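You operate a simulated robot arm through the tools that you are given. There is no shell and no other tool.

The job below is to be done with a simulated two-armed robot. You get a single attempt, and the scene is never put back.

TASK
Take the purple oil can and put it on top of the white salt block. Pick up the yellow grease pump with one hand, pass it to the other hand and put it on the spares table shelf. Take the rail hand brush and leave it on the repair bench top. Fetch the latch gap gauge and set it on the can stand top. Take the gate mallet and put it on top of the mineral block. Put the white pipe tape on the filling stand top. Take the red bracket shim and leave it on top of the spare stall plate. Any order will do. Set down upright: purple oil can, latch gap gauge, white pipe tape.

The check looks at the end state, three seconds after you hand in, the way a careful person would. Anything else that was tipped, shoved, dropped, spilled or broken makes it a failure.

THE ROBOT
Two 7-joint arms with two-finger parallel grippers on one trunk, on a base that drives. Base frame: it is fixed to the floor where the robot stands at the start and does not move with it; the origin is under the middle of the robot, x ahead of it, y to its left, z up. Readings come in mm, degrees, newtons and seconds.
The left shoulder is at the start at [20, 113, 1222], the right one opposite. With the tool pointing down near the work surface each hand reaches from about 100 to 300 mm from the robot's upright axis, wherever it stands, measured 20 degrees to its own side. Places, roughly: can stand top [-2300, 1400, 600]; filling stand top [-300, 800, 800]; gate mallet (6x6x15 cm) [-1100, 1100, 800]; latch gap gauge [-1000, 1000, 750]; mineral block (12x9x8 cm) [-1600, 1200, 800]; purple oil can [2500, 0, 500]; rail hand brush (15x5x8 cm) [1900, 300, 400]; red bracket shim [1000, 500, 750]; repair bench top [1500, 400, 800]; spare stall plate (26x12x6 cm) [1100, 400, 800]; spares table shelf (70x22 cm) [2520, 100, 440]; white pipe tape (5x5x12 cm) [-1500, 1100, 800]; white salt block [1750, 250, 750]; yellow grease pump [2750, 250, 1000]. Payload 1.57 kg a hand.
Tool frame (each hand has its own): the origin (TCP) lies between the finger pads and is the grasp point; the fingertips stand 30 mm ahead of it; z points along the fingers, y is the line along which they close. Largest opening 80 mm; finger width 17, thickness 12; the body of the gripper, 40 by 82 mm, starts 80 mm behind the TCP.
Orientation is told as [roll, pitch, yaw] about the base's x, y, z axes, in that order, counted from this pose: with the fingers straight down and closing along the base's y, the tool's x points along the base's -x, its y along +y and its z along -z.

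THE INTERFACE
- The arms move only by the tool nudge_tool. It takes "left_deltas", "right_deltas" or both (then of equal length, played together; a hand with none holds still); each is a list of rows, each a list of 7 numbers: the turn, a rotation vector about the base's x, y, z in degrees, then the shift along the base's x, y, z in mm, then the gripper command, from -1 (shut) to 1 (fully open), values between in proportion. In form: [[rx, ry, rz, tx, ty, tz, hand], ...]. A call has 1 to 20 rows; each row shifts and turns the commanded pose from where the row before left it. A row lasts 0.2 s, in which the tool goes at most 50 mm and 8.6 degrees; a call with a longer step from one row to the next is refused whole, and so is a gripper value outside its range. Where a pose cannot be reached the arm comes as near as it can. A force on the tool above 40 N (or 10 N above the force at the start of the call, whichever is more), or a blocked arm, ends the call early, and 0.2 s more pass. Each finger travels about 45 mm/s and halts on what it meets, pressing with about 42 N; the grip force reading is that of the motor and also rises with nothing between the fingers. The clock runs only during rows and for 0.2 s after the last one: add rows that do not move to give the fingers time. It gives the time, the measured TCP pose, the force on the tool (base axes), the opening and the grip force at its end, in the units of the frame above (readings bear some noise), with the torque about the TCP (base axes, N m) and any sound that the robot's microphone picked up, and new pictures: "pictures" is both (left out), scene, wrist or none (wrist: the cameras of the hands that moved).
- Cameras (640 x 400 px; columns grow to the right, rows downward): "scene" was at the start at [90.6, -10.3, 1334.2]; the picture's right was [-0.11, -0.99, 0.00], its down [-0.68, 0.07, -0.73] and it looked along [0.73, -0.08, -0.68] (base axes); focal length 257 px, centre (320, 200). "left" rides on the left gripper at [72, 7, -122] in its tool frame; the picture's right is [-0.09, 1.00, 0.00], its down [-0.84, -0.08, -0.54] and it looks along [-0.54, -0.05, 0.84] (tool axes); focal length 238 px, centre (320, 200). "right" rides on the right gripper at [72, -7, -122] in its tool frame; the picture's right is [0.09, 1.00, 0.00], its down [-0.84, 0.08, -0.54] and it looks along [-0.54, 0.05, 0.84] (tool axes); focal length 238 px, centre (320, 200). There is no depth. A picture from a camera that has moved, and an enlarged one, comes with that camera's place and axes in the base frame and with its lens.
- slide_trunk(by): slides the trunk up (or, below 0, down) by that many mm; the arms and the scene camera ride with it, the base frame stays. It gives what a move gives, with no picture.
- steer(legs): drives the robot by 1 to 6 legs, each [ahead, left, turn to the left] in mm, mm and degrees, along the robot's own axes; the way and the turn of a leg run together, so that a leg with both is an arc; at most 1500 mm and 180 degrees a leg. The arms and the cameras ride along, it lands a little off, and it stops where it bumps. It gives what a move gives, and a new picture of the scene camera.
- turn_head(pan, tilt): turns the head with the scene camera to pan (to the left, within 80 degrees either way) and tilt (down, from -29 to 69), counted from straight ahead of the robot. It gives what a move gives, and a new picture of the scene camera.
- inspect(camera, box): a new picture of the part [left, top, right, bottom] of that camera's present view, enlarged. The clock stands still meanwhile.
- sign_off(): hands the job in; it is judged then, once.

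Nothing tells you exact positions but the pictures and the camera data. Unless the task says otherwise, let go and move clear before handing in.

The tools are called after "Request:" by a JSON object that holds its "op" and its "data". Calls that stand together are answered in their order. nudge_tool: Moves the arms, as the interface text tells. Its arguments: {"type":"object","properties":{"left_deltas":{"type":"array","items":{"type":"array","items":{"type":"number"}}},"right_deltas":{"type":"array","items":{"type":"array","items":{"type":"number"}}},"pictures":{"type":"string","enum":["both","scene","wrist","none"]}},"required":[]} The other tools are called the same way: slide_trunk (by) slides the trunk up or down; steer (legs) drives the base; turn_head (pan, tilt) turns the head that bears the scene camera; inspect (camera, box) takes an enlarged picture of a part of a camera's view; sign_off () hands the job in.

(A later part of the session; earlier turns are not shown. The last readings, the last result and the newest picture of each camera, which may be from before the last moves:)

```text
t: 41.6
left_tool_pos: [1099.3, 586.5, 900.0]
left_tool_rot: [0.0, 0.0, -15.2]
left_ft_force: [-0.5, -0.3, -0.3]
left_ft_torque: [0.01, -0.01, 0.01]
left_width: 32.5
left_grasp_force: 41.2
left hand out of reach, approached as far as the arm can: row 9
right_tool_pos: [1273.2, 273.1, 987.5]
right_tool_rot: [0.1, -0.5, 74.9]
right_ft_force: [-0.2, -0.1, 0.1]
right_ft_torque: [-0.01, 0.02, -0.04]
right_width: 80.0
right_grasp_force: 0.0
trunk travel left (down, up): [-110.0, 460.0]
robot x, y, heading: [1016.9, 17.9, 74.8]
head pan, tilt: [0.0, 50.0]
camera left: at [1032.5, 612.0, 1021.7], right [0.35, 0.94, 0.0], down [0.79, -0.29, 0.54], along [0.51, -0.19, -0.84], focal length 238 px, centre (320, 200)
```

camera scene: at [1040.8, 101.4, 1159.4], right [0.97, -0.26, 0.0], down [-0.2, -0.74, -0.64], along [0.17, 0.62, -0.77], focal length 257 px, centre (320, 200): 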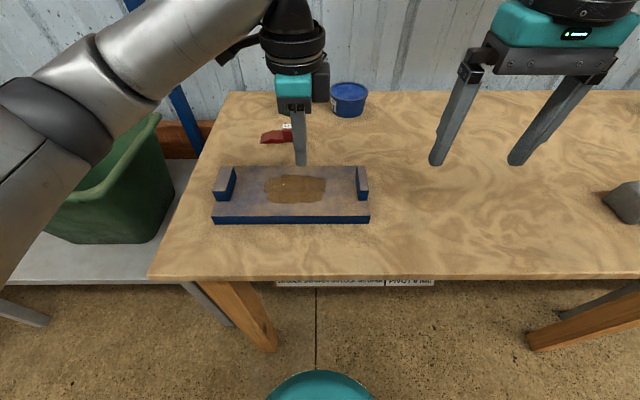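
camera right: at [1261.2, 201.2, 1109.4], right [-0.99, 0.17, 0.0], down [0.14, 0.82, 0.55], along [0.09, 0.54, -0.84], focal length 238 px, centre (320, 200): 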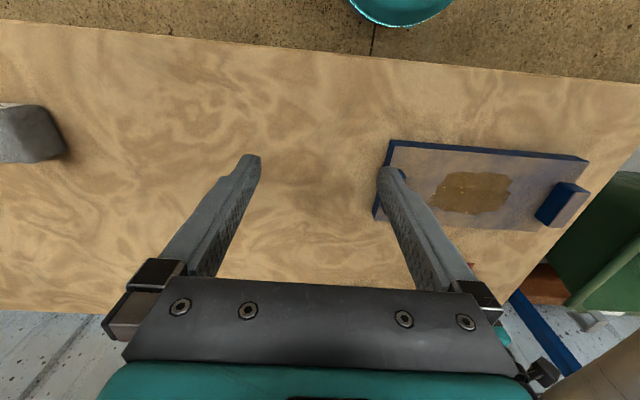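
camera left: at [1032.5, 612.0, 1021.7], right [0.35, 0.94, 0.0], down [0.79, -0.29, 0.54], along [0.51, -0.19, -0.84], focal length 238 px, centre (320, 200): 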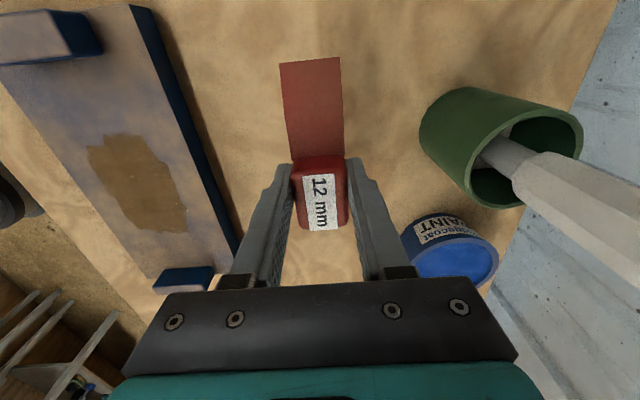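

The shim is held well. I carry it smoothly to the plate.

Request:
{"op": "nudge_tool", "data": {"left_deltas": [[0, 0, 0, 0, -4, 0, -1], [0, 0, 0, 0, -8, 0, -1], [0, 0, 0, 0, -12, 0, -1], [0, 0, 0, 0, -12, 0, -1], [0, 0, 0, 0, -12, 0, -1], [0, 0, 0, -2, -12, 0, -1], [0, 0, 0, -2, -12, 0, -1], [0, 0, 0, -2, -12, 0, -1], [0, 0, 0, 0, -12, 0, -1], [0, 0, 0, 0, -12, 0, -1], [0, 0, 0, 0, -12, 0, -1], [0, 0, 0, 0, -12, 0, -1], [0, 0, 0, 0, -12, 0, -1], [0, 0, 0, 0, -12, 0, -1], [0, 0, 0, 0, -12, 0, -1], [0, 0, 0, 0, -8, 0, -1], [0, 0, 0, 0, -4, 0, -1], [0, 0, 0, 0, 0, 0, -1]]}}

```text
t: 45.4
left_tool_pos: [1173.7, 538.5, 917.8]
left_tool_rot: [-0.2, 0.0, -15.2]
left_ft_force: [-0.2, -0.4, -0.4]
left_ft_torque: [0.02, -0.03, -0.02]
left_width: 33.1
left_grasp_force: 41.1
left hand out of reach, approached as far as the arm can: row 2, 3, 4, 5, 6, 7, 8, 9, 10, 11, 12, 13, 14, 15, 16, 17
right_tool_pos: [1273.8, 273.2, 988.0]
right_tool_rot: [0.0, -0.6, 74.9]
right_ft_force: [-0.1, 0.1, -0.4]
right_ft_torque: [-0.02, 0.01, 0.0]
right_width: 80.3
right_grasp_force: 0.1
trunk travel left (down, up): [-110.0, 460.0]
robot x, y, heading: [1018.9, 21.7, 74.6]
head pan, tilt: [0.0, 50.0]
camera scene: at [1040.8, 101.4, 1159.4], right [0.97, -0.26, 0.0], down [-0.2, -0.74, -0.64], along [0.17, 0.62, -0.77], focal length 257 px, centre (320, 200)
camera left: at [1106.3, 564.6, 1039.9], right [0.35, 0.94, 0.0], down [0.79, -0.29, 0.54], along [0.51, -0.19, -0.84], focal length 238 px, centre (320, 200)
```

scene: 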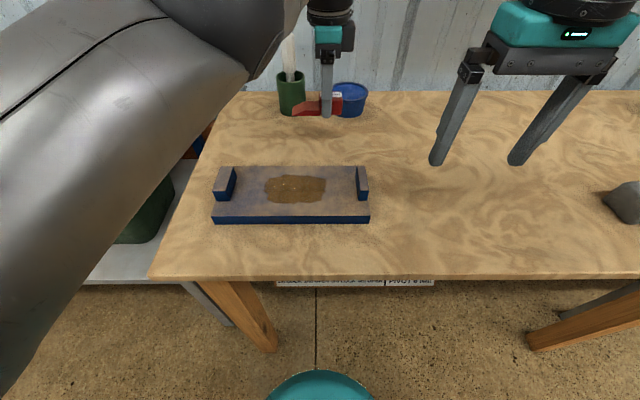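
left: 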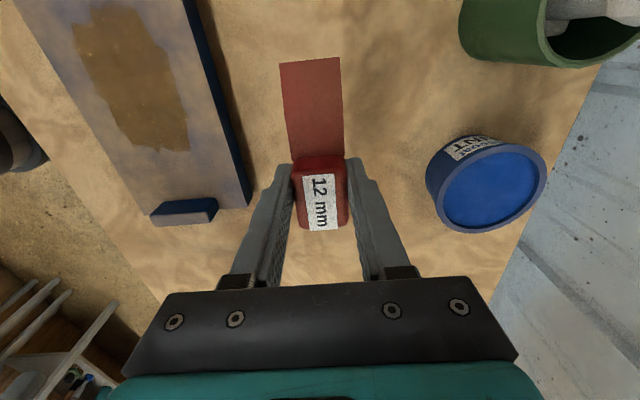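

The arm slid sideways along its reach limit, but the shim is still held. I pull it back toward myself in small steps.

Request:
{"op": "nudge_tool", "data": {"left_deltas": [[0, 0, 0, -4, -10, 0, -1], [0, 0, 0, -4, -12, 0, -1], [0, 0, 0, -4, -12, 0, -1], [0, 0, 0, 0, 0, 0, -1]], "pictures": "none"}}

```text
t: 46.4
left_tool_pos: [1180.9, 533.8, 923.2]
left_tool_rot: [-0.2, 0.0, -15.2]
left_ft_force: [-1.0, 0.4, -0.6]
left_ft_torque: [0.02, 0.0, 0.02]
left_width: 32.8
left_grasp_force: 40.7
left hand out of reach, approached as far as the arm can: row 1, 2, 3
right_tool_pos: [1273.4, 273.1, 987.7]
right_tool_rot: [0.0, -0.5, 74.9]
right_ft_force: [0.2, 0.7, -0.1]
right_ft_torque: [-0.04, -0.02, -0.03]
right_width: 80.0
right_grasp_force: 0.2
trunk travel left (down, up): [-110.0, 460.0]
robot x, y, heading: [1021.6, 16.9, 74.9]
head pan, tilt: [0.0, 50.0]
```

Request:
{"op": "nudge_tool", "data": {"left_deltas": [[0, 0, 0, -10, -30, 0, -1], [0, 0, 0, -8, -30, 0, -1], [0, 0, 0, 0, 0, 0, -1]], "pictures": "none"}}

```text
t: 47.2
left_tool_pos: [1199.3, 517.5, 932.1]
left_tool_rot: [-0.1, -0.1, -15.3]
left_ft_force: [1.0, -0.2, -0.1]
left_ft_torque: [0.0, 0.01, 0.01]
left_width: 32.5
left_grasp_force: 41.0
left hand out of reach, approached as far as the arm can: row 1, 2
right_tool_pos: [1273.0, 272.7, 987.9]
right_tool_rot: [-0.1, -0.5, 74.9]
right_ft_force: [0.2, 0.0, -0.7]
right_ft_torque: [0.0, 0.02, -0.04]
right_width: 80.3
right_grasp_force: 0.0
trunk travel left (down, up): [-110.0, 460.0]
robot x, y, heading: [1015.0, 21.6, 74.9]
head pan, tilt: [0.0, 50.0]
```

Pulling straight back keeps sliding along a limit. I unwind the wrist a little while pulling back to get off it.

Request:
{"op": "nudge_tool", "data": {"left_deltas": [[0, 0, 6, -5, -15, 0, -1], [0, 0, 6, -5, -15, 0, -1], [0, 0, 6, -5, -15, 0, -1], [0, 0, 0, 0, 0, 0, -1]], "pictures": "scene"}}

```text
t: 48.2
left_tool_pos: [1208.3, 508.4, 936.4]
left_tool_rot: [-0.2, 0.0, 0.5]
left_ft_force: [0.4, 0.1, -0.3]
left_ft_torque: [0.02, 0.0, -0.01]
left_width: 33.0
left_grasp_force: 41.0
left hand out of reach, approached as far as the arm can: row 1, 2, 3
right_tool_pos: [1273.0, 273.5, 988.2]
right_tool_rot: [0.1, -0.6, 74.8]
right_ft_force: [0.1, 1.1, 0.9]
right_ft_torque: [-0.01, -0.02, 0.07]
right_width: 79.9
right_grasp_force: 0.1
trunk travel left (down, up): [-110.0, 460.0]
robot x, y, heading: [1021.5, 18.5, 74.6]
head pan, tilt: [0.0, 50.0]
camera scene: at [1040.8, 101.4, 1159.4], right [0.97, -0.26, 0.0], down [-0.2, -0.74, -0.64], along [0.17, 0.62, -0.77], focal length 257 px, centre (320, 200)
```

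scene: 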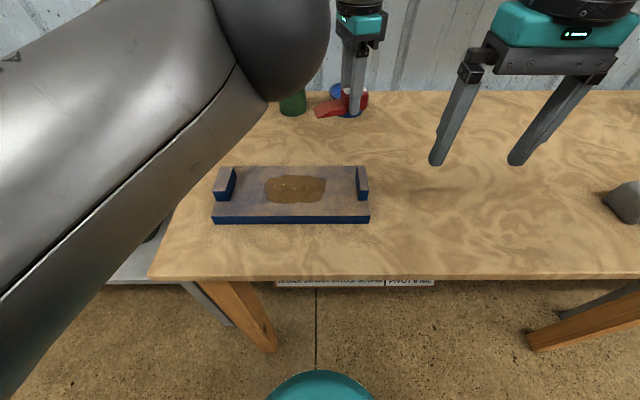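

The elbow has drifted up and inward. I retrace the drift back to where the arm was healthy.

Request:
{"op": "nudge_tool", "data": {"left_deltas": [[0, 0, -5, -15, 10, -5, -1], [0, 0, -5, -15, 10, -5, -1], [0, 0, -5, -15, 10, -5, -1], [0, 0, 0, -15, 10, -5, -1], [0, 0, 0, -15, 10, -5, -1], [0, 0, 0, 0, 0, 0, -1]], "pictures": "scene"}}

```text
t: 49.6
left_tool_pos: [1135.7, 564.1, 912.3]
left_tool_rot: [0.0, 0.0, -12.3]
left_ft_force: [0.4, -0.6, -0.4]
left_ft_torque: [-0.02, -0.01, 0.03]
left_width: 32.8
left_grasp_force: 41.5
left hand out of reach, approached as far as the arm can: row 1, 4
right_tool_pos: [1272.1, 273.9, 987.2]
right_tool_rot: [0.0, -0.5, 75.0]
right_ft_force: [0.4, 0.0, 0.3]
right_ft_torque: [-0.01, -0.04, 0.01]
right_width: 79.9
right_grasp_force: 0.1
trunk travel left (down, up): [-110.0, 460.0]
robot x, y, heading: [1020.6, 23.5, 74.8]
head pan, tilt: [0.0, 50.0]
camera scene: at [1040.8, 101.5, 1159.4], right [0.97, -0.26, 0.0], down [-0.2, -0.74, -0.64], along [0.17, 0.62, -0.77], focal length 257 px, centre (320, 200)
```

scene: 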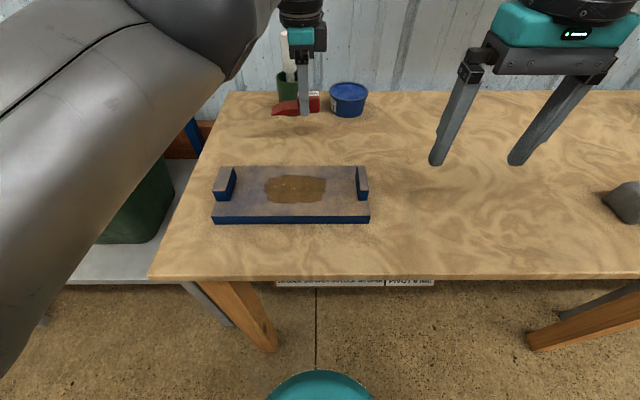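

Request:
{"op": "nudge_tool", "data": {"left_deltas": [[0, 0, 0, -15, 5, -10, -1], [0, 0, 0, -15, 5, -10, -1], [0, 0, 0, -10, 0, -10, -1], [0, 0, 0, -4, -10, 0, -1], [0, 0, 0, -4, -12, 0, -1], [0, 0, 0, 0, 0, 0, -1]], "pictures": "scene"}}

```text
t: 51.0
left_tool_pos: [1102.4, 585.5, 884.3]
left_tool_rot: [-0.1, 0.0, -12.2]
left_ft_force: [-1.1, -0.4, -1.1]
left_ft_torque: [-0.06, 0.02, -0.01]
left_width: 33.0
left_grasp_force: 40.9
left hand out of reach, approached as far as the arm can: row 1, 2, 3, 4, 5
right_tool_pos: [1273.4, 272.6, 987.6]
right_tool_rot: [0.0, -0.5, 74.9]
right_ft_force: [-0.8, 0.4, 0.3]
right_ft_torque: [-0.05, 0.03, -0.02]
right_width: 79.9
right_grasp_force: 0.1
trunk travel left (down, up): [-110.0, 460.0]
robot x, y, heading: [1017.3, 18.9, 74.6]
head pan, tilt: [0.0, 50.0]
camera scene: at [1040.8, 101.5, 1159.4], right [0.97, -0.26, 0.0], down [-0.2, -0.74, -0.64], along [0.17, 0.62, -0.77], focal length 257 px, centre (320, 200)
```

scene: 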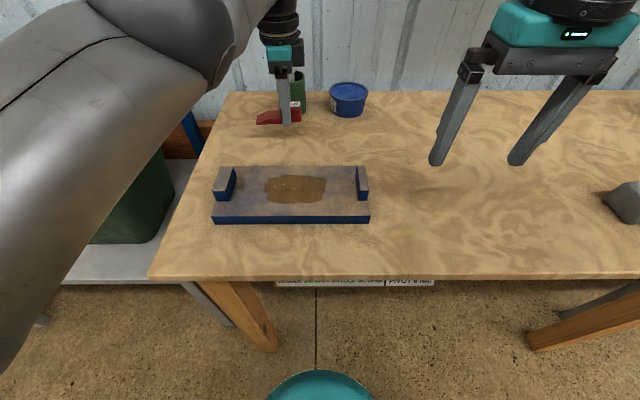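

I go lower, where the arm had slack, and pull back from there.

Request:
{"op": "nudge_tool", "data": {"left_deltas": [[0, 0, 0, 0, 0, -10, -1], [0, 0, 0, 0, 0, -10, -1], [0, 0, 0, 0, 0, -8, -1], [0, 0, 0, -2, -8, 0, -1], [0, 0, 0, -2, -10, 0, -1], [0, 0, 0, -2, -10, 0, -1], [0, 0, 0, 0, 0, 0, -1]], "pictures": "scene"}}

```text
t: 52.6
left_tool_pos: [1110.6, 582.9, 856.7]
left_tool_rot: [-0.1, 0.1, -12.2]
left_ft_force: [-0.2, -0.2, -0.7]
left_ft_torque: [-0.03, 0.02, 0.02]
left_width: 33.1
left_grasp_force: 40.7
left hand out of reach, approached as far as the arm can: row 4, 5, 6
right_tool_pos: [1272.0, 272.6, 987.2]
right_tool_rot: [0.1, -0.5, 74.8]
right_ft_force: [0.5, -0.4, -0.2]
right_ft_torque: [0.01, 0.0, 0.0]
right_width: 80.0
right_grasp_force: 0.1
trunk travel left (down, up): [-110.0, 460.0]
robot x, y, heading: [1022.0, 17.7, 74.6]
head pan, tilt: [0.0, 50.0]
camera scene: at [1040.8, 101.4, 1159.4], right [0.97, -0.26, 0.0], down [-0.2, -0.74, -0.64], along [0.17, 0.62, -0.77], focal length 257 px, centre (320, 200)
```

scene: 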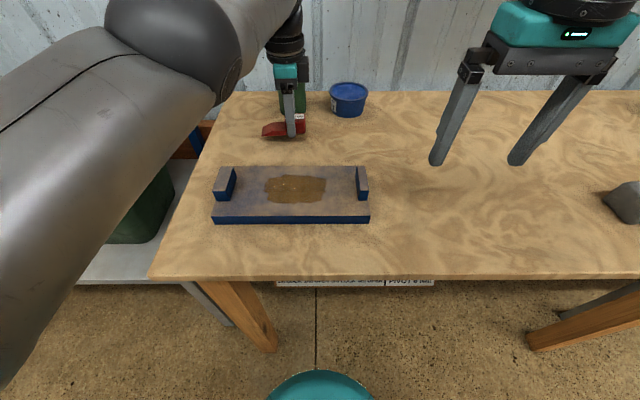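

Request:
{"op": "nudge_tool", "data": {"left_deltas": [[0, 0, 0, -10, -44, 0, -1], [0, 0, 0, 0, 0, 0, -1], [0, 0, 0, 0, 0, 0, -1]], "pictures": "scene"}}

```text
t: 53.4
left_tool_pos: [1114.5, 580.3, 857.4]
left_tool_rot: [0.0, 0.0, -12.2]
left_ft_force: [0.3, 0.5, -1.1]
left_ft_torque: [-0.02, 0.02, 0.07]
left_width: 33.0
left_grasp_force: 40.9
left hand out of reach, approached as far as the arm can: row 1
right_tool_pos: [1273.1, 272.4, 988.4]
right_tool_rot: [0.1, -0.5, 74.9]
right_ft_force: [-0.2, -0.9, 1.0]
right_ft_torque: [0.02, 0.02, 0.02]
right_width: 80.0
right_grasp_force: 0.1
trunk travel left (down, up): [-110.0, 460.0]
robot x, y, heading: [1020.4, 15.0, 75.1]
head pan, tilt: [0.0, 50.0]
camera scene: at [1040.8, 101.5, 1159.4], right [0.97, -0.26, 0.0], down [-0.2, -0.74, -0.64], along [0.17, 0.62, -0.77], focal length 257 px, centre (320, 200)
```

scene: 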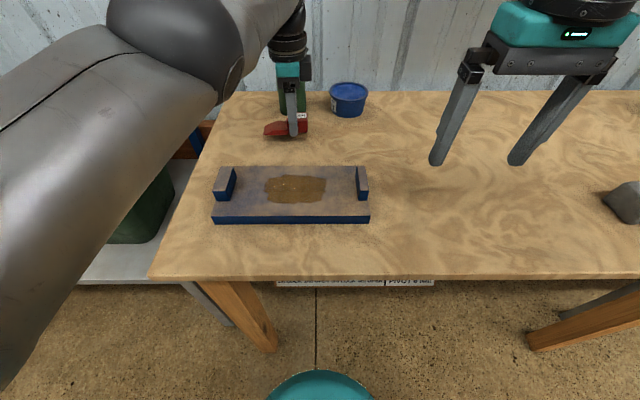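

The outstretched arm won't fold, but trunk and base still move it. I raise the trunk 60 mm and back the base so the shim comes over the plate.

Request:
{"op": "slide_trunk", "data": {"by": 60}}

Request:
{"op": "steer", "data": {"legs": [[-172, -25, 0]]}}

Request:
{"op": "inspect", "data": {"camera": "left", "box": [0, 0, 640, 400]}}

```text
t: 54.4
left_tool_pos: [1112.3, 580.5, 917.7]
left_tool_rot: [-0.1, 0.0, -12.2]
left_ft_force: [0.1, -0.1, 0.1]
left_ft_torque: [0.01, -0.01, -0.02]
left_width: 32.8
left_grasp_force: 40.5
right_tool_pos: [1272.3, 272.6, 1047.3]
right_tool_rot: [0.0, -0.5, 75.0]
right_ft_force: [0.9, 0.4, -0.1]
right_ft_torque: [0.01, 0.0, 0.0]
right_width: 80.1
right_grasp_force: 0.1
trunk travel left (down, up): [-170.0, 400.0]
robot x, y, heading: [1020.8, 17.6, 74.8]
head pan, tilt: [0.0, 50.0]
```

```text
t: 55.9
left_tool_pos: [1094.2, 407.2, 918.7]
left_tool_rot: [0.0, 0.1, -12.4]
left_ft_force: [-0.6, -0.9, -1.2]
left_ft_torque: [-0.01, -0.04, 0.02]
left_width: 32.8
left_grasp_force: 41.2
right_tool_pos: [1252.8, 98.8, 1047.3]
right_tool_rot: [0.0, -0.4, 74.7]
right_ft_force: [-0.1, -0.7, -0.3]
right_ft_torque: [0.02, -0.01, -0.02]
right_width: 80.0
right_grasp_force: 0.1
trunk travel left (down, up): [-170.0, 400.0]
robot x, y, heading: [1000.5, -153.6, 74.8]
head pan, tilt: [0.0, 50.0]
camera scene: at [1019.5, -72.1, 1219.5], right [0.96, -0.26, 0.0], down [-0.2, -0.74, -0.64], along [0.17, 0.62, -0.77], focal length 257 px, centre (320, 200)
```

scene: 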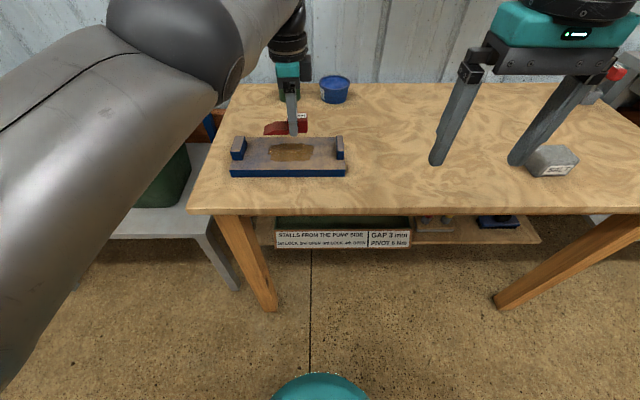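

```text
1.00 times, centred on (320, 200) of left (not enlarged: the box is as wide or as high as the picture)
camera zoom: at [1025.1, 429.5, 1040.5], right [0.3, 0.95, 0.0], down [0.8, -0.25, 0.54], along [0.52, -0.16, -0.84], focal length 238 px, centre (320, 200)
```

zoom: 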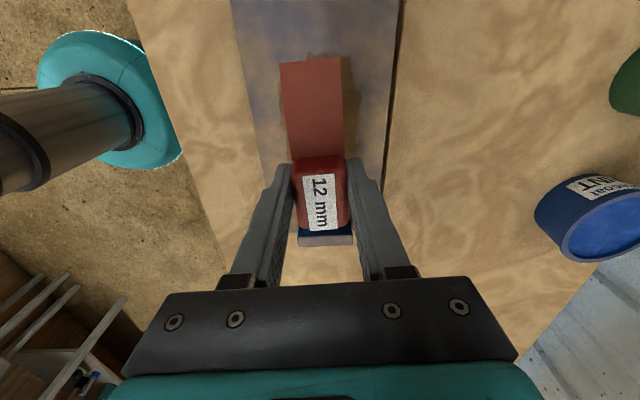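

The shim is centred well within the plate between its end blocks. I lower with the trunk, then feel down gently with the arm.

Request:
{"op": "slide_trunk", "data": {"by": -55}}

Request:
{"op": "nudge_tool", "data": {"left_deltas": [[0, 0, 0, 0, 0, -2, -1], [0, 0, 0, 0, 0, -2, -1], [0, 0, 0, 0, 0, -2, -1], [0, 0, 0, 0, 0, 0, -1]], "pictures": "both"}}

```text
t: 56.8
left_tool_pos: [1092.5, 407.9, 863.9]
left_tool_rot: [-0.1, 0.0, -12.3]
left_ft_force: [-0.6, -0.5, -0.8]
left_ft_torque: [-0.01, -0.01, -0.04]
left_width: 33.0
left_grasp_force: 40.7
right_tool_pos: [1252.7, 98.9, 993.1]
right_tool_rot: [0.0, -0.5, 74.8]
right_ft_force: [-0.2, 0.1, -0.5]
right_ft_torque: [0.01, 0.05, 0.03]
right_width: 80.0
right_grasp_force: 0.1
trunk travel left (down, up): [-115.0, 455.0]
robot x, y, heading: [1002.1, -155.4, 74.6]
head pan, tilt: [0.0, 50.0]
```

```text
t: 57.8
left_tool_pos: [1093.0, 407.9, 856.7]
left_tool_rot: [-0.1, 0.0, -12.3]
left_ft_force: [-0.5, -0.7, -0.8]
left_ft_torque: [-0.01, 0.01, 0.01]
left_width: 33.0
left_grasp_force: 41.3
right_tool_pos: [1251.4, 99.0, 992.8]
right_tool_rot: [0.0, -0.5, 74.7]
right_ft_force: [-0.2, -0.8, 0.1]
right_ft_torque: [0.02, 0.03, 0.05]
right_width: 80.0
right_grasp_force: 0.1
trunk travel left (down, up): [-115.0, 455.0]
robot x, y, heading: [996.2, -150.3, 74.6]
head pan, tilt: [0.0, 50.0]
camera scene: at [1019.6, -71.5, 1164.4], right [0.96, -0.26, 0.0], down [-0.2, -0.74, -0.64], along [0.17, 0.62, -0.77], focal length 257 px, centre (320, 200)
camera left: at [1024.7, 430.5, 978.8], right [0.3, 0.95, 0.0], down [0.8, -0.25, 0.54], along [0.52, -0.16, -0.84], focal length 238 px, centre (320, 200)
```

scene: 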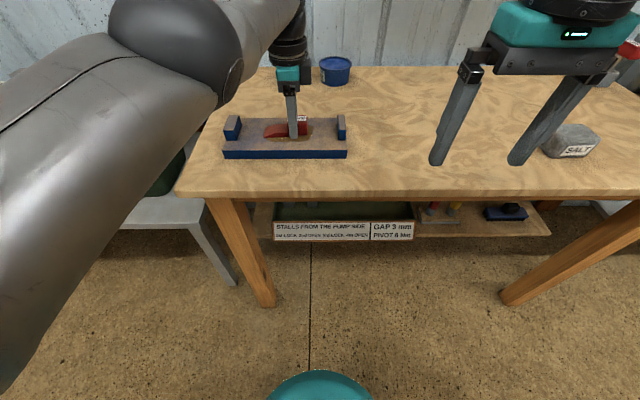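
left: 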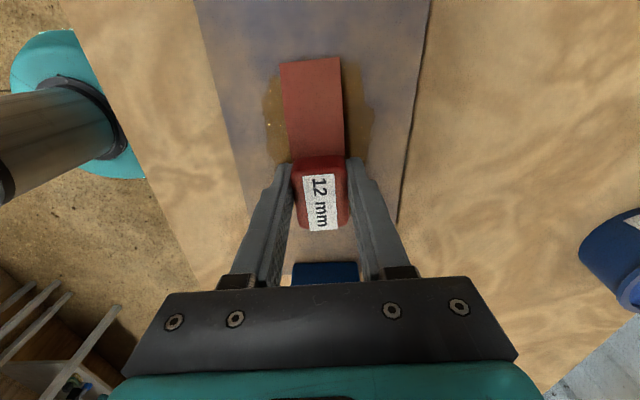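

No contact yet. I continue down in small steps.

Request:
{"op": "nudge_tool", "data": {"left_deltas": [[0, 0, 0, 0, 0, -1.5, -1], [0, 0, 0, 0, 0, -1.5, -1], [0, 0, 0, 0, 0, 0, -1]], "pictures": "none"}}

Request:
{"op": "nudge_tool", "data": {"left_deltas": [[0, 0, 0, 0, 0, -1.5, -1], [0, 0, 0, 0, 0, 0, -1]], "pictures": "none"}}

```text
t: 58.6
left_tool_pos: [1094.4, 407.6, 855.4]
left_tool_rot: [0.2, -0.1, -12.3]
left_ft_force: [1.3, -1.5, 10.7]
left_ft_torque: [-0.17, 0.22, 0.04]
left_width: 32.9
left_grasp_force: 40.8
right_tool_pos: [1253.1, 98.6, 993.0]
right_tool_rot: [0.2, -0.4, 74.7]
right_ft_force: [-0.2, 0.5, 0.0]
right_ft_torque: [-0.02, -0.01, 0.01]
right_width: 80.0
right_grasp_force: 0.1
trunk travel left (down, up): [-115.0, 455.0]
robot x, y, heading: [999.0, -155.3, 74.6]
head pan, tilt: [0.0, 50.0]
```

```text
t: 59.2
left_tool_pos: [1093.9, 408.0, 855.8]
left_tool_rot: [0.3, 0.0, -12.3]
left_ft_force: [3.5, 2.1, 16.6]
left_ft_torque: [-0.14, 0.12, -0.01]
left_width: 32.9
left_grasp_force: 40.6
right_tool_pos: [1251.5, 99.3, 993.5]
right_tool_rot: [0.1, -0.5, 74.7]
right_ft_force: [-0.1, -0.1, 0.8]
right_ft_torque: [-0.01, -0.03, 0.01]
right_width: 80.0
right_grasp_force: 0.1
trunk travel left (down, up): [-115.0, 455.0]
robot x, y, heading: [1000.9, -151.3, 74.8]
head pan, tilt: [0.0, 50.0]
```

Contact on the plate. I relieve the pressure, open, and raise straight up with the trunk.

Request:
{"op": "nudge_tool", "data": {"left_deltas": [[0, 0, 0, 0, 0, 2.5, -1], [0, 0, 0, 0, 0, 0, -0.3], [0, 0, 0, 0, 0, 0, 0.3], [0, 0, 0, 0, 0, 0, 0.5], [0, 0, 0, 0, 0, 0, 0.5]], "pictures": "wrist"}}

Request:
{"op": "slide_trunk", "data": {"by": 120}}

Request:
{"op": "inspect", "data": {"camera": "scene", "box": [160, 40, 480, 240]}}

```text
t: 60.4
left_tool_pos: [1093.2, 406.4, 854.4]
left_tool_rot: [-0.1, 0.1, -12.3]
left_ft_force: [0.5, 0.5, 0.0]
left_ft_torque: [-0.01, 0.03, 0.02]
left_width: 60.0
left_grasp_force: 0.0
right_tool_pos: [1252.2, 100.2, 994.1]
right_tool_rot: [0.0, -0.6, 74.8]
right_ft_force: [-0.3, 0.4, -0.1]
right_ft_torque: [-0.01, 0.0, 0.06]
right_width: 80.1
right_grasp_force: 0.2
trunk travel left (down, up): [-115.0, 455.0]
robot x, y, heading: [998.7, -155.1, 74.6]
head pan, tilt: [0.0, 50.0]
camera left: at [1025.6, 429.6, 976.9], right [0.3, 0.95, 0.0], down [0.8, -0.25, 0.54], along [0.52, -0.17, -0.84], focal length 238 px, centre (320, 200)
```

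left: 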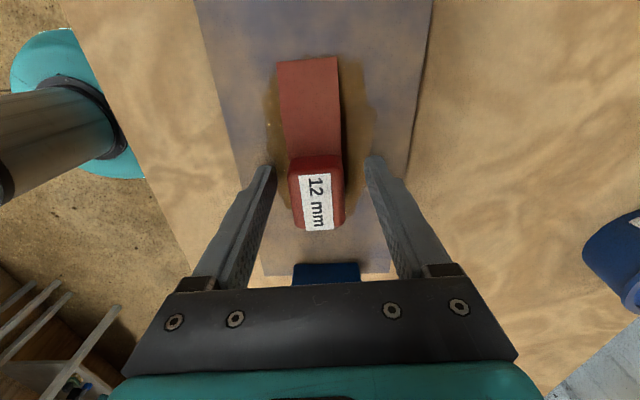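

```text
t: 61.9
left_tool_pos: [1093.2, 407.2, 975.6]
left_tool_rot: [-0.2, 0.0, -12.3]
left_ft_force: [-0.3, 0.1, 0.2]
left_ft_torque: [0.03, 0.0, -0.02]
left_width: 60.1
left_grasp_force: 0.1
right_tool_pos: [1253.0, 100.0, 1112.1]
right_tool_rot: [0.0, -0.5, 74.9]
right_ft_force: [-0.6, -0.8, -0.9]
right_ft_torque: [0.02, -0.01, -0.04]
right_width: 80.1
right_grasp_force: 0.0
trunk travel left (down, up): [-235.0, 335.0]
robot x, y, heading: [996.1, -155.0, 74.6]
head pan, tilt: [0.0, 50.0]
```

```text
2.00 times, centred on (320, 140) of scene
camera zoom: at [1019.6, -71.4, 1284.3], right [0.96, -0.26, 0.0], down [-0.2, -0.74, -0.64], along [0.17, 0.62, -0.77], focal length 515 px, centre (320, 320)
```

zoom: 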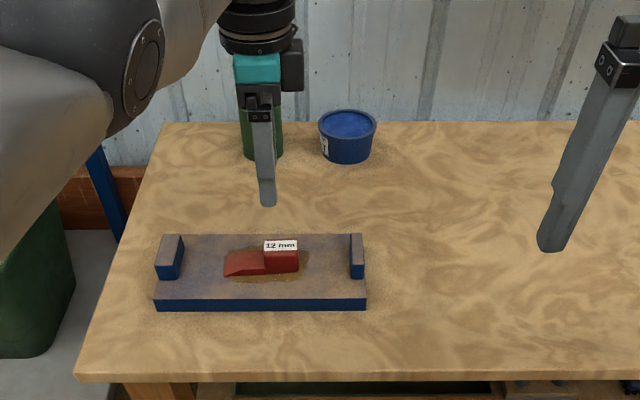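

The shim rests on the plate between the ends. Now I free the left arm by unwinding its wrist and pulling it back in clear air.

Request:
{"op": "nudge_tool", "data": {"left_deltas": [[0, 0, 8, -5, -20, 10, 1], [0, 0, 8, -5, -20, 10, 1], [0, 0, 8, -5, -20, 10, 1], [0, 0, 8, -5, -20, 10, 1], [0, 0, 8, -5, -20, 0, 1], [0, 0, 8, -5, -20, 0, 1], [0, 0, 8, -5, -20, 0, 1], [0, 0, 8, -5, -20, 0, 1], [0, 0, 8, -5, -20, 0, 1], [0, 0, 8, 0, 0, 0, 1], [0, 0, 6, 0, 0, 0, 1]], "pictures": "scene"}}

```text
t: 64.3
left_tool_pos: [1138.5, 376.3, 1027.7]
left_tool_rot: [-0.1, 0.2, 74.0]
left_ft_force: [-0.5, -0.1, 0.7]
left_ft_torque: [0.02, -0.01, -0.02]
left_width: 79.8
left_grasp_force: 0.1
left hand out of reach, approached as far as the arm can: row 1, 2, 3, 4, 5, 6, 7, 8, 9
right_tool_pos: [1251.9, 100.5, 1112.0]
right_tool_rot: [0.0, -0.5, 74.8]
right_ft_force: [-0.6, -0.4, 0.8]
right_ft_torque: [-0.01, -0.01, 0.05]
right_width: 79.8
right_grasp_force: 0.1
trunk travel left (down, up): [-235.0, 335.0]
robot x, y, heading: [1000.9, -153.9, 74.7]
head pan, tilt: [0.0, 50.0]
camera scene: at [1019.5, -71.6, 1284.4], right [0.96, -0.26, 0.0], down [-0.2, -0.74, -0.64], along [0.17, 0.62, -0.77], focal length 257 px, centre (320, 200)
```

scene: 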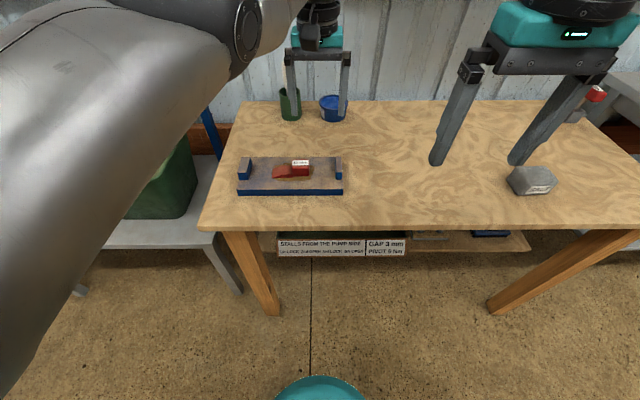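

Still stuck. I look at the left arm's posture to understand it.

Request:
{"op": "turn_head", "data": {"pan": 35, "tilt": 30}}

Request:
{"op": "turn_head", "data": {"pan": 55, "tilt": 60}}

```text
t: 65.3
left_tool_pos: [1138.4, 377.2, 1028.1]
left_tool_rot: [-0.2, 0.2, 73.8]
left_ft_force: [0.1, 0.6, 0.1]
left_ft_torque: [0.0, 0.05, 0.0]
left_width: 79.9
left_grasp_force: 0.1
right_tool_pos: [1252.1, 100.1, 1112.5]
right_tool_rot: [0.1, -0.6, 74.8]
right_ft_force: [0.0, 0.2, -0.2]
right_ft_torque: [0.0, 0.0, -0.01]
right_width: 80.1
right_grasp_force: 0.0
trunk travel left (down, up): [-235.0, 335.0]
robot x, y, heading: [998.1, -153.2, 74.7]
head pan, tilt: [35.0, 30.0]
camera scene: at [968.8, -60.7, 1313.9], right [0.94, 0.34, 0.0], down [0.17, -0.47, -0.87], along [-0.29, 0.82, -0.5], focal length 257 px, centre (320, 200)
```

scene: 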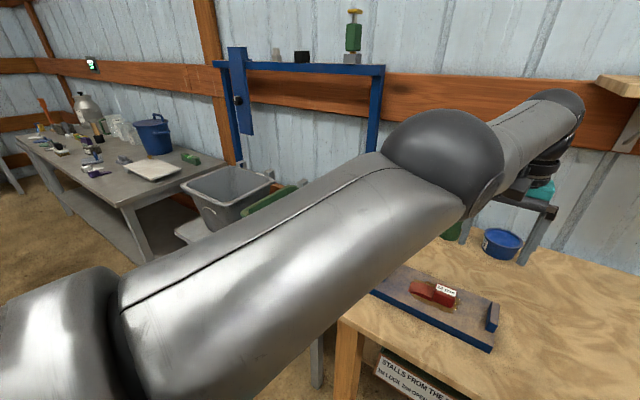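

```text
t: 66.3
left_tool_pos: [1138.3, 377.7, 1027.0]
left_tool_rot: [0.1, 0.1, 73.7]
left_ft_force: [0.4, 0.1, 0.4]
left_ft_torque: [-0.01, -0.03, -0.04]
left_width: 80.0
left_grasp_force: 0.1
right_tool_pos: [1251.9, 99.7, 1113.1]
right_tool_rot: [0.0, -0.5, 75.0]
right_ft_force: [0.0, 0.2, 0.7]
right_ft_torque: [-0.01, 0.0, -0.02]
right_width: 80.0
right_grasp_force: 0.0
trunk travel left (down, up): [-235.0, 335.0]
robot x, y, heading: [1000.8, -156.2, 74.9]
head pan, tilt: [55.0, 60.0]
camera scene: at [956.7, -94.5, 1271.9], right [0.77, 0.64, 0.0], down [0.55, -0.67, -0.5], along [-0.32, 0.39, -0.87], focal length 257 px, centre (320, 200)
```

scene: 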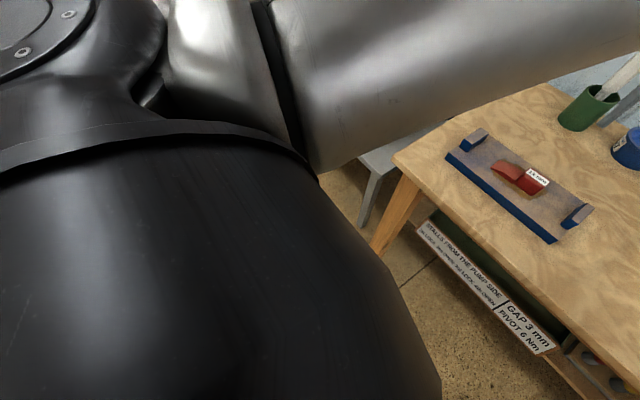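

The arm is fully straight. Its elbow folds in a roughly horizontal plane, so moving the hand inward (to my right) should bend it.

Request:
{"op": "nudge_tool", "data": {"left_deltas": [[0, 0, 0, 30, -12, 0, 1], [0, 0, 0, 30, -12, 0, 1], [0, 0, 0, 30, -12, 0, 1], [0, 0, 0, 30, -12, 0, 1], [0, 0, 0, 20, -30, 0, 1], [0, 0, 0, 10, -40, 0, 1], [0, 0, 0, 0, -40, 0, 1], [0, 0, 0, 0, 0, 0, 1]], "pictures": "none"}}

Request:
{"op": "turn_head", "data": {"pan": 35, "tilt": 30}}

```text
t: 68.1
left_tool_pos: [1245.5, 210.7, 1026.9]
left_tool_rot: [-0.1, 0.1, 73.7]
left_ft_force: [-0.4, -0.5, -0.6]
left_ft_torque: [-0.01, -0.01, 0.0]
left_width: 80.0
left_grasp_force: 0.2
left hand out of reach, approached as far as the arm can: row 1, 2, 3, 4
right_tool_pos: [1252.9, 100.1, 1113.4]
right_tool_rot: [0.0, -0.6, 74.8]
right_ft_force: [-0.5, -0.2, -0.3]
right_ft_torque: [-0.02, 0.0, 0.03]
right_width: 79.7
right_grasp_force: 0.2
trunk travel left (down, up): [-235.0, 335.0]
robot x, y, heading: [997.9, -155.3, 74.7]
head pan, tilt: [55.0, 60.0]
```

```text
t: 69.0
left_tool_pos: [1245.6, 211.3, 1028.4]
left_tool_rot: [-0.1, 0.0, 73.6]
left_ft_force: [-0.3, 0.2, -0.3]
left_ft_torque: [0.0, -0.01, 0.03]
left_width: 80.0
left_grasp_force: 0.0
right_tool_pos: [1251.7, 99.7, 1112.4]
right_tool_rot: [-0.1, -0.5, 74.8]
right_ft_force: [-0.2, -0.8, 0.5]
right_ft_torque: [0.04, 0.0, -0.03]
right_width: 79.9
right_grasp_force: 0.1
trunk travel left (down, up): [-235.0, 335.0]
robot x, y, heading: [997.2, -153.0, 74.7]
head pan, tilt: [35.0, 30.0]
camera scene: at [968.7, -60.7, 1313.9], right [0.94, 0.34, 0.0], down [0.17, -0.47, -0.87], along [-0.29, 0.81, -0.5], focal length 257 px, centre (320, 200)
```

scene: 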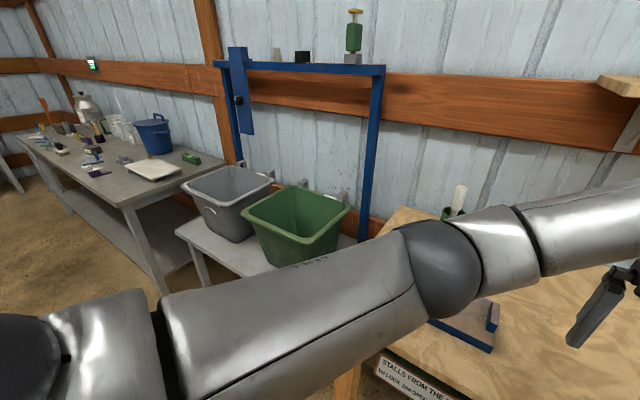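

Freed. I bring the left hand back to its normal folded place on the left side.

Request:
{"op": "nudge_tool", "data": {"left_deltas": [[0, 0, 0, -30, 5, 0, 1], [0, 0, 0, -30, 5, 0, 1], [0, 0, 0, -30, 5, 0, 1], [0, 0, 0, -30, 0, 0, 1], [0, 0, 0, -30, 0, 0, 1], [0, 0, 0, -30, -5, 0, 1], [0, 0, 0, -30, -5, 0, 1], [0, 0, 0, -30, -5, 0, 1], [0, 0, 0, -30, -5, 0, 1], [0, 0, 0, -30, -5, 0, 1], [0, 0, 0, -30, -5, 0, 1], [0, 0, 0, -30, -5, 0, 1], [0, 0, 0, 0, 0, 0, 1]], "pictures": "none"}}

Request:
{"op": "turn_head", "data": {"pan": -10, "tilt": 45}}

```text
t: 71.8
left_tool_pos: [885.1, 191.0, 1027.5]
left_tool_rot: [-0.1, 0.0, 73.8]
left_ft_force: [0.0, -0.1, 0.1]
left_ft_torque: [0.02, 0.0, -0.02]
left_width: 80.0
left_grasp_force: 0.1
right_tool_pos: [1252.2, 99.2, 1113.8]
right_tool_rot: [0.0, -0.4, 74.6]
right_ft_force: [0.1, -0.4, 0.3]
right_ft_torque: [0.02, 0.02, 0.0]
right_width: 80.2
right_grasp_force: 0.0
trunk travel left (down, up): [-235.0, 335.0]
robot x, y, heading: [997.3, -158.7, 75.0]
head pan, tilt: [35.0, 30.0]
```

```text
t: 73.0
left_tool_pos: [884.9, 190.0, 1027.6]
left_tool_rot: [-0.2, 0.1, 73.6]
left_ft_force: [0.0, -0.8, 0.2]
left_ft_torque: [0.01, 0.0, -0.01]
left_width: 79.9
left_grasp_force: 0.0
right_tool_pos: [1252.7, 99.0, 1113.0]
right_tool_rot: [0.0, -0.5, 74.7]
right_ft_force: [0.0, -0.4, 0.3]
right_ft_torque: [0.02, 0.01, -0.02]
right_width: 80.0
right_grasp_force: 0.1
trunk travel left (down, up): [-235.0, 335.0]
robot x, y, heading: [1000.9, -156.7, 74.7]
head pan, tilt: [-10.0, 45.0]
camera scene: at [1033.9, -72.3, 1291.3], right [0.9, -0.43, 0.0], down [-0.3, -0.64, -0.71], along [0.3, 0.64, -0.71], focal length 257 px, centre (320, 200)
```

scene: 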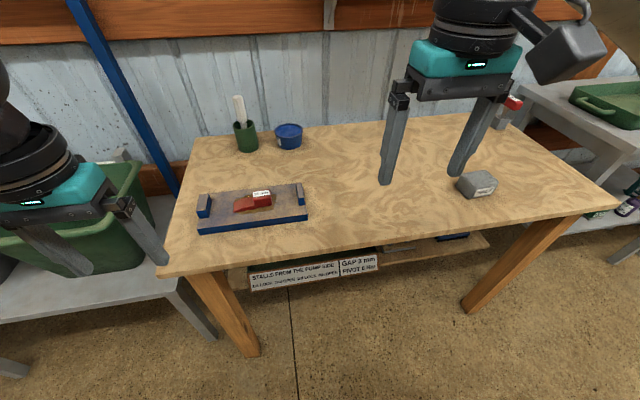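

Both hands are back in a safe posture. Next is the brush under the right end of the bench, so I slide along the bench to my right and look.

Request:
{"op": "steer", "data": {"legs": [[-60, -780, 0]]}}

Request:
{"op": "slide_trunk", "data": {"by": -100}}

Request:
{"op": "turn_head", "data": {"pan": 0, "tilt": 50}}

```text
t: 77.2
left_tool_pos: [1624.2, -72.5, 1027.4]
left_tool_rot: [-0.2, -0.1, 73.7]
left_ft_force: [-0.1, -0.1, -0.5]
left_ft_torque: [-0.01, 0.0, -0.05]
left_width: 79.9
left_grasp_force: 0.0
right_tool_pos: [1991.2, -165.8, 1112.1]
right_tool_rot: [0.1, -0.4, 74.7]
right_ft_force: [0.0, -0.1, 0.3]
right_ft_torque: [0.01, 0.01, -0.02]
right_width: 79.9
right_grasp_force: 0.1
trunk travel left (down, up): [-235.0, 335.0]
robot x, y, heading: [1738.0, -417.7, 74.9]
head pan, tilt: [-10.0, 45.0]
camera scene: at [1773.2, -336.3, 1291.3], right [0.9, -0.43, 0.0], down [-0.3, -0.64, -0.71], along [0.3, 0.64, -0.71], focal length 257 px, centre (320, 200)
```

scene: 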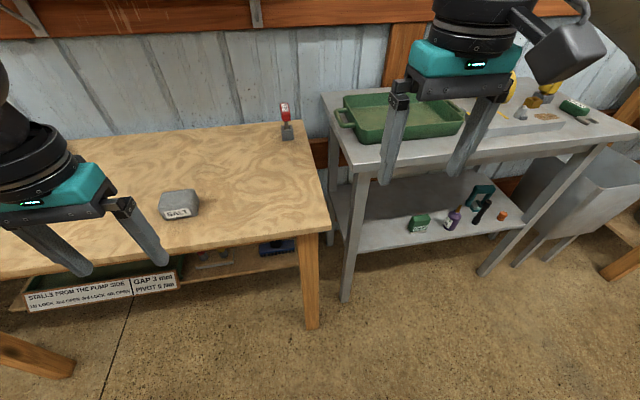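

```text
t: 78.5
left_tool_pos: [1623.8, -73.1, 926.8]
left_tool_rot: [-0.1, 0.0, 73.7]
left_ft_force: [1.6, -0.2, 1.3]
left_ft_torque: [0.02, -0.03, -0.03]
left_width: 80.1
left_grasp_force: 0.0
right_tool_pos: [1991.4, -164.8, 1012.3]
right_tool_rot: [0.0, -0.5, 74.7]
right_ft_force: [-0.2, -0.5, 0.9]
right_ft_torque: [-0.01, -0.01, -0.01]
right_width: 79.8
right_grasp_force: 0.1
trunk travel left (down, up): [-135.0, 435.0]
robot x, y, heading: [1738.0, -418.7, 74.5]
head pan, tilt: [-10.0, 45.0]
```

```text
t: 79.2
left_tool_pos: [1623.4, -73.2, 926.5]
left_tool_rot: [-0.1, 0.0, 73.7]
left_ft_force: [0.6, 0.6, 0.0]
left_ft_torque: [-0.03, 0.0, 0.02]
left_width: 80.1
left_grasp_force: 0.0
right_tool_pos: [1991.3, -164.3, 1012.9]
right_tool_rot: [0.0, -0.5, 74.6]
right_ft_force: [0.9, -0.2, -0.5]
right_ft_torque: [0.01, 0.01, 0.01]
right_width: 79.7
right_grasp_force: 0.0
trunk travel left (down, up): [-135.0, 435.0]
robot x, y, heading: [1737.2, -418.7, 74.4]
head pan, tilt: [0.0, 50.0]
camera scene: at [1758.5, -335.4, 1184.4], right [0.96, -0.26, 0.0], down [-0.2, -0.74, -0.64], along [0.17, 0.62, -0.77], focal length 257 px, centre (320, 200)
```

scene: 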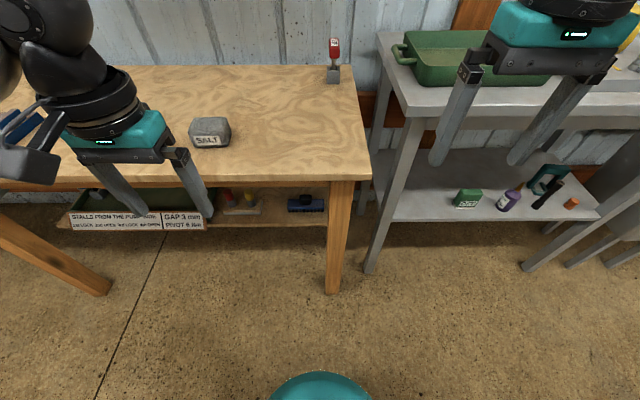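

I see the brush on the shelf near its front edge, the salt block on the bench top, and the oil can on the grey shelf. I zoom in on each.

Request:
{"op": "inspect", "data": {"camera": "scene", "box": [200, 160, 360, 260]}}

Request:
{"op": "inspect", "data": {"camera": "scene", "box": [420, 140, 620, 265]}}

Request:
{"op": "slide_trunk", "data": {"by": -130}}

Request:
{"op": "turn_head", "data": {"pan": 0, "tilt": 45}}

```text
4.00 times, centred on (280, 210) of scene
camera zoom: at [1758.5, -335.4, 1184.4], right [0.96, -0.26, 0.0], down [-0.2, -0.74, -0.64], along [0.17, 0.62, -0.77], focal length 1029 px, centre (480, 160)
```

zoom: 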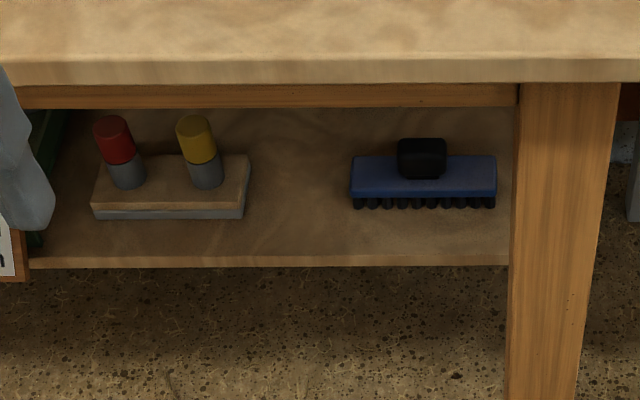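

```text
3.20 times, centred on (520, 202) of scene
camera zoom: at [1758.5, -335.4, 1184.4], right [0.96, -0.26, 0.0], down [-0.2, -0.74, -0.64], along [0.17, 0.62, -0.77], focal length 823 px, centre (-320, 192)
```

zoom: 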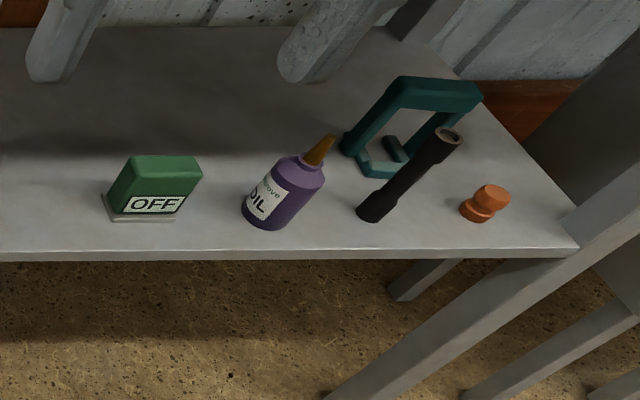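

```text
t: 80.8
left_tool_pos: [1624.7, -73.4, 797.3]
left_tool_rot: [-0.1, 0.0, 73.7]
left_ft_force: [-0.3, 0.6, 0.3]
left_ft_torque: [0.0, 0.01, 0.02]
left_width: 80.2
left_grasp_force: 0.1
right_tool_pos: [1991.5, -164.7, 883.1]
right_tool_rot: [0.0, -0.5, 74.8]
right_ft_force: [0.3, 0.5, -0.4]
right_ft_torque: [0.0, 0.01, 0.01]
right_width: 80.0
right_grasp_force: 0.0
trunk travel left (down, up): [-5.0, 565.0]
robot x, y, heading: [1735.1, -420.3, 74.7]
head pan, tilt: [0.0, 50.0]
```

```text
t: 81.5
left_tool_pos: [1624.0, -73.4, 797.5]
left_tool_rot: [-0.2, 0.0, 73.7]
left_ft_force: [-0.2, 0.2, 0.5]
left_ft_torque: [0.0, -0.02, 0.0]
left_width: 79.9
left_grasp_force: 0.0
right_tool_pos: [1991.6, -164.7, 881.8]
right_tool_rot: [0.0, -0.3, 74.7]
right_ft_force: [-0.5, 0.6, 0.4]
right_ft_torque: [-0.01, -0.02, 0.0]
right_width: 80.0
right_grasp_force: 0.0
trunk travel left (down, up): [-5.0, 565.0]
robot x, y, heading: [1738.2, -422.2, 74.6]
head pan, tilt: [0.0, 45.0]
camera scene: at [1759.6, -331.3, 1061.3], right [0.96, -0.26, 0.0], down [-0.19, -0.68, -0.71], along [0.19, 0.68, -0.71], focal length 257 px, centre (320, 200)
```

scene: 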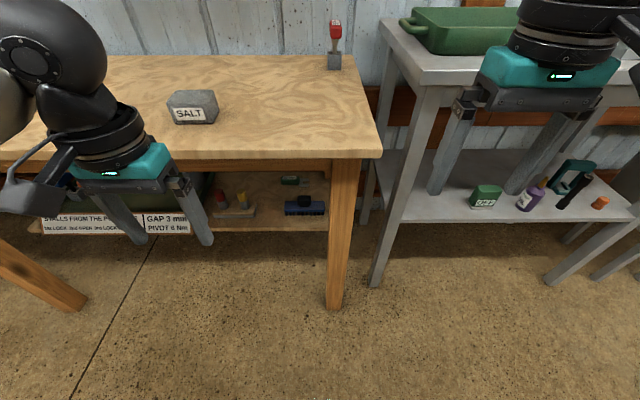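

The brush sits on the lower shelf (z≈330), roughly 300 mm in from the bench edge, so I'll pre-pose the left hand tilted forward in open space and then drive it in under the bench. First I back off.

Request:
{"op": "steer", "data": {"legs": [[-200, 0, 0]]}}

Request:
{"op": "nudge_tool", "data": {"left_deltas": [[8.2, -2.26, 0, 11, 12, -25, 1], [8.2, -2.26, 0, 11, 12, -25, 1], [8.2, -2.26, 0, 11, 12, -25, 1], [8.2, -2.26, 0, 11, 12, -25, 1], [8.2, -2.26, 0, 11, 12, -25, 1], [8.2, -2.26, 0, 11, 12, -25, 1], [8.2, -2.26, 0, 11, 12, -25, 1], [0, 0, 0, 11, 12, -25, 1], [0, 0, 0, 11, 12, -25, 1], [0, 0, 0, 11, 12, -25, 1], [0, 0, 0, 11, 12, -25, 1], [0, 0, 0, 11, 12, -25, 1], [0, 0, 0, 0, 0, 0, 1]]}}

```text
t: 83.1
left_tool_pos: [1569.8, -266.0, 797.0]
left_tool_rot: [-0.2, -0.1, 73.7]
left_ft_force: [-1.2, -0.5, 0.1]
left_ft_torque: [-0.04, 0.02, 0.02]
left_width: 80.0
left_grasp_force: 0.0
right_tool_pos: [1938.2, -358.0, 883.2]
right_tool_rot: [0.0, -0.5, 74.7]
right_ft_force: [0.5, -0.5, 0.4]
right_ft_torque: [-0.03, -0.02, -0.02]
right_width: 79.9
right_grasp_force: 0.0
trunk travel left (down, up): [-5.0, 565.0]
robot x, y, heading: [1684.4, -608.7, 74.3]
head pan, tilt: [0.0, 45.0]
camera scene: at [1706.8, -524.1, 1061.3], right [0.96, -0.26, 0.0], down [-0.19, -0.68, -0.71], along [0.19, 0.68, -0.71], focal length 257 px, centre (320, 200)
```

scene: 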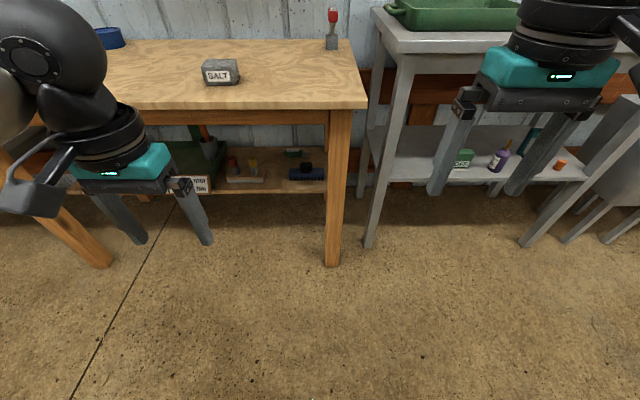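

```text
t: 85.9
left_tool_pos: [1704.3, -120.6, 496.6]
left_tool_rot: [1.6, -59.5, 72.7]
left_ft_force: [0.4, 0.9, -0.4]
left_ft_torque: [-0.01, 0.01, -0.02]
left_width: 80.0
left_grasp_force: 0.1
right_tool_pos: [1939.0, -357.8, 882.5]
right_tool_rot: [-0.1, -0.5, 74.8]
right_ft_force: [-0.8, -0.2, 0.0]
right_ft_torque: [0.0, 0.0, 0.0]
right_width: 79.8
right_grasp_force: 0.0
trunk travel left (down, up): [-5.0, 565.0]
robot x, y, heading: [1685.9, -613.1, 74.6]
head pan, tilt: [0.0, 45.0]
camera scene: at [1706.8, -524.1, 1061.3], right [0.96, -0.26, 0.0], down [-0.19, -0.68, -0.71], along [0.19, 0.68, -0.71], focal length 257 px, centre (320, 200)
camera left: at [1658.7, -253.5, 496.7], right [-0.94, 0.32, 0.09], down [0.08, -0.07, 0.99], along [0.32, 0.95, 0.04], focal length 238 px, centre (320, 200)
```

scene: 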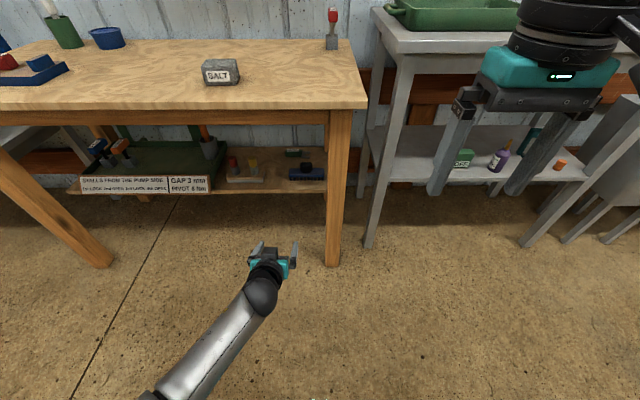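
left: 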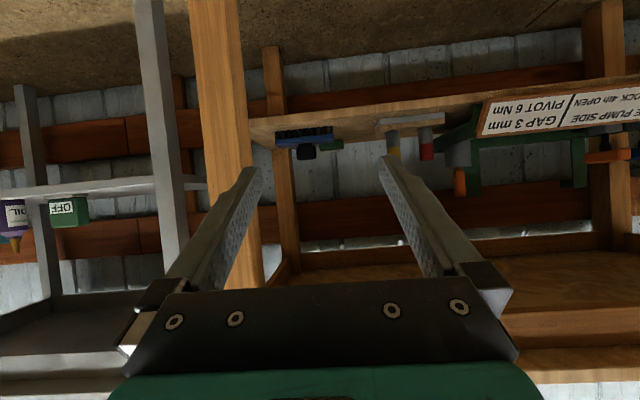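

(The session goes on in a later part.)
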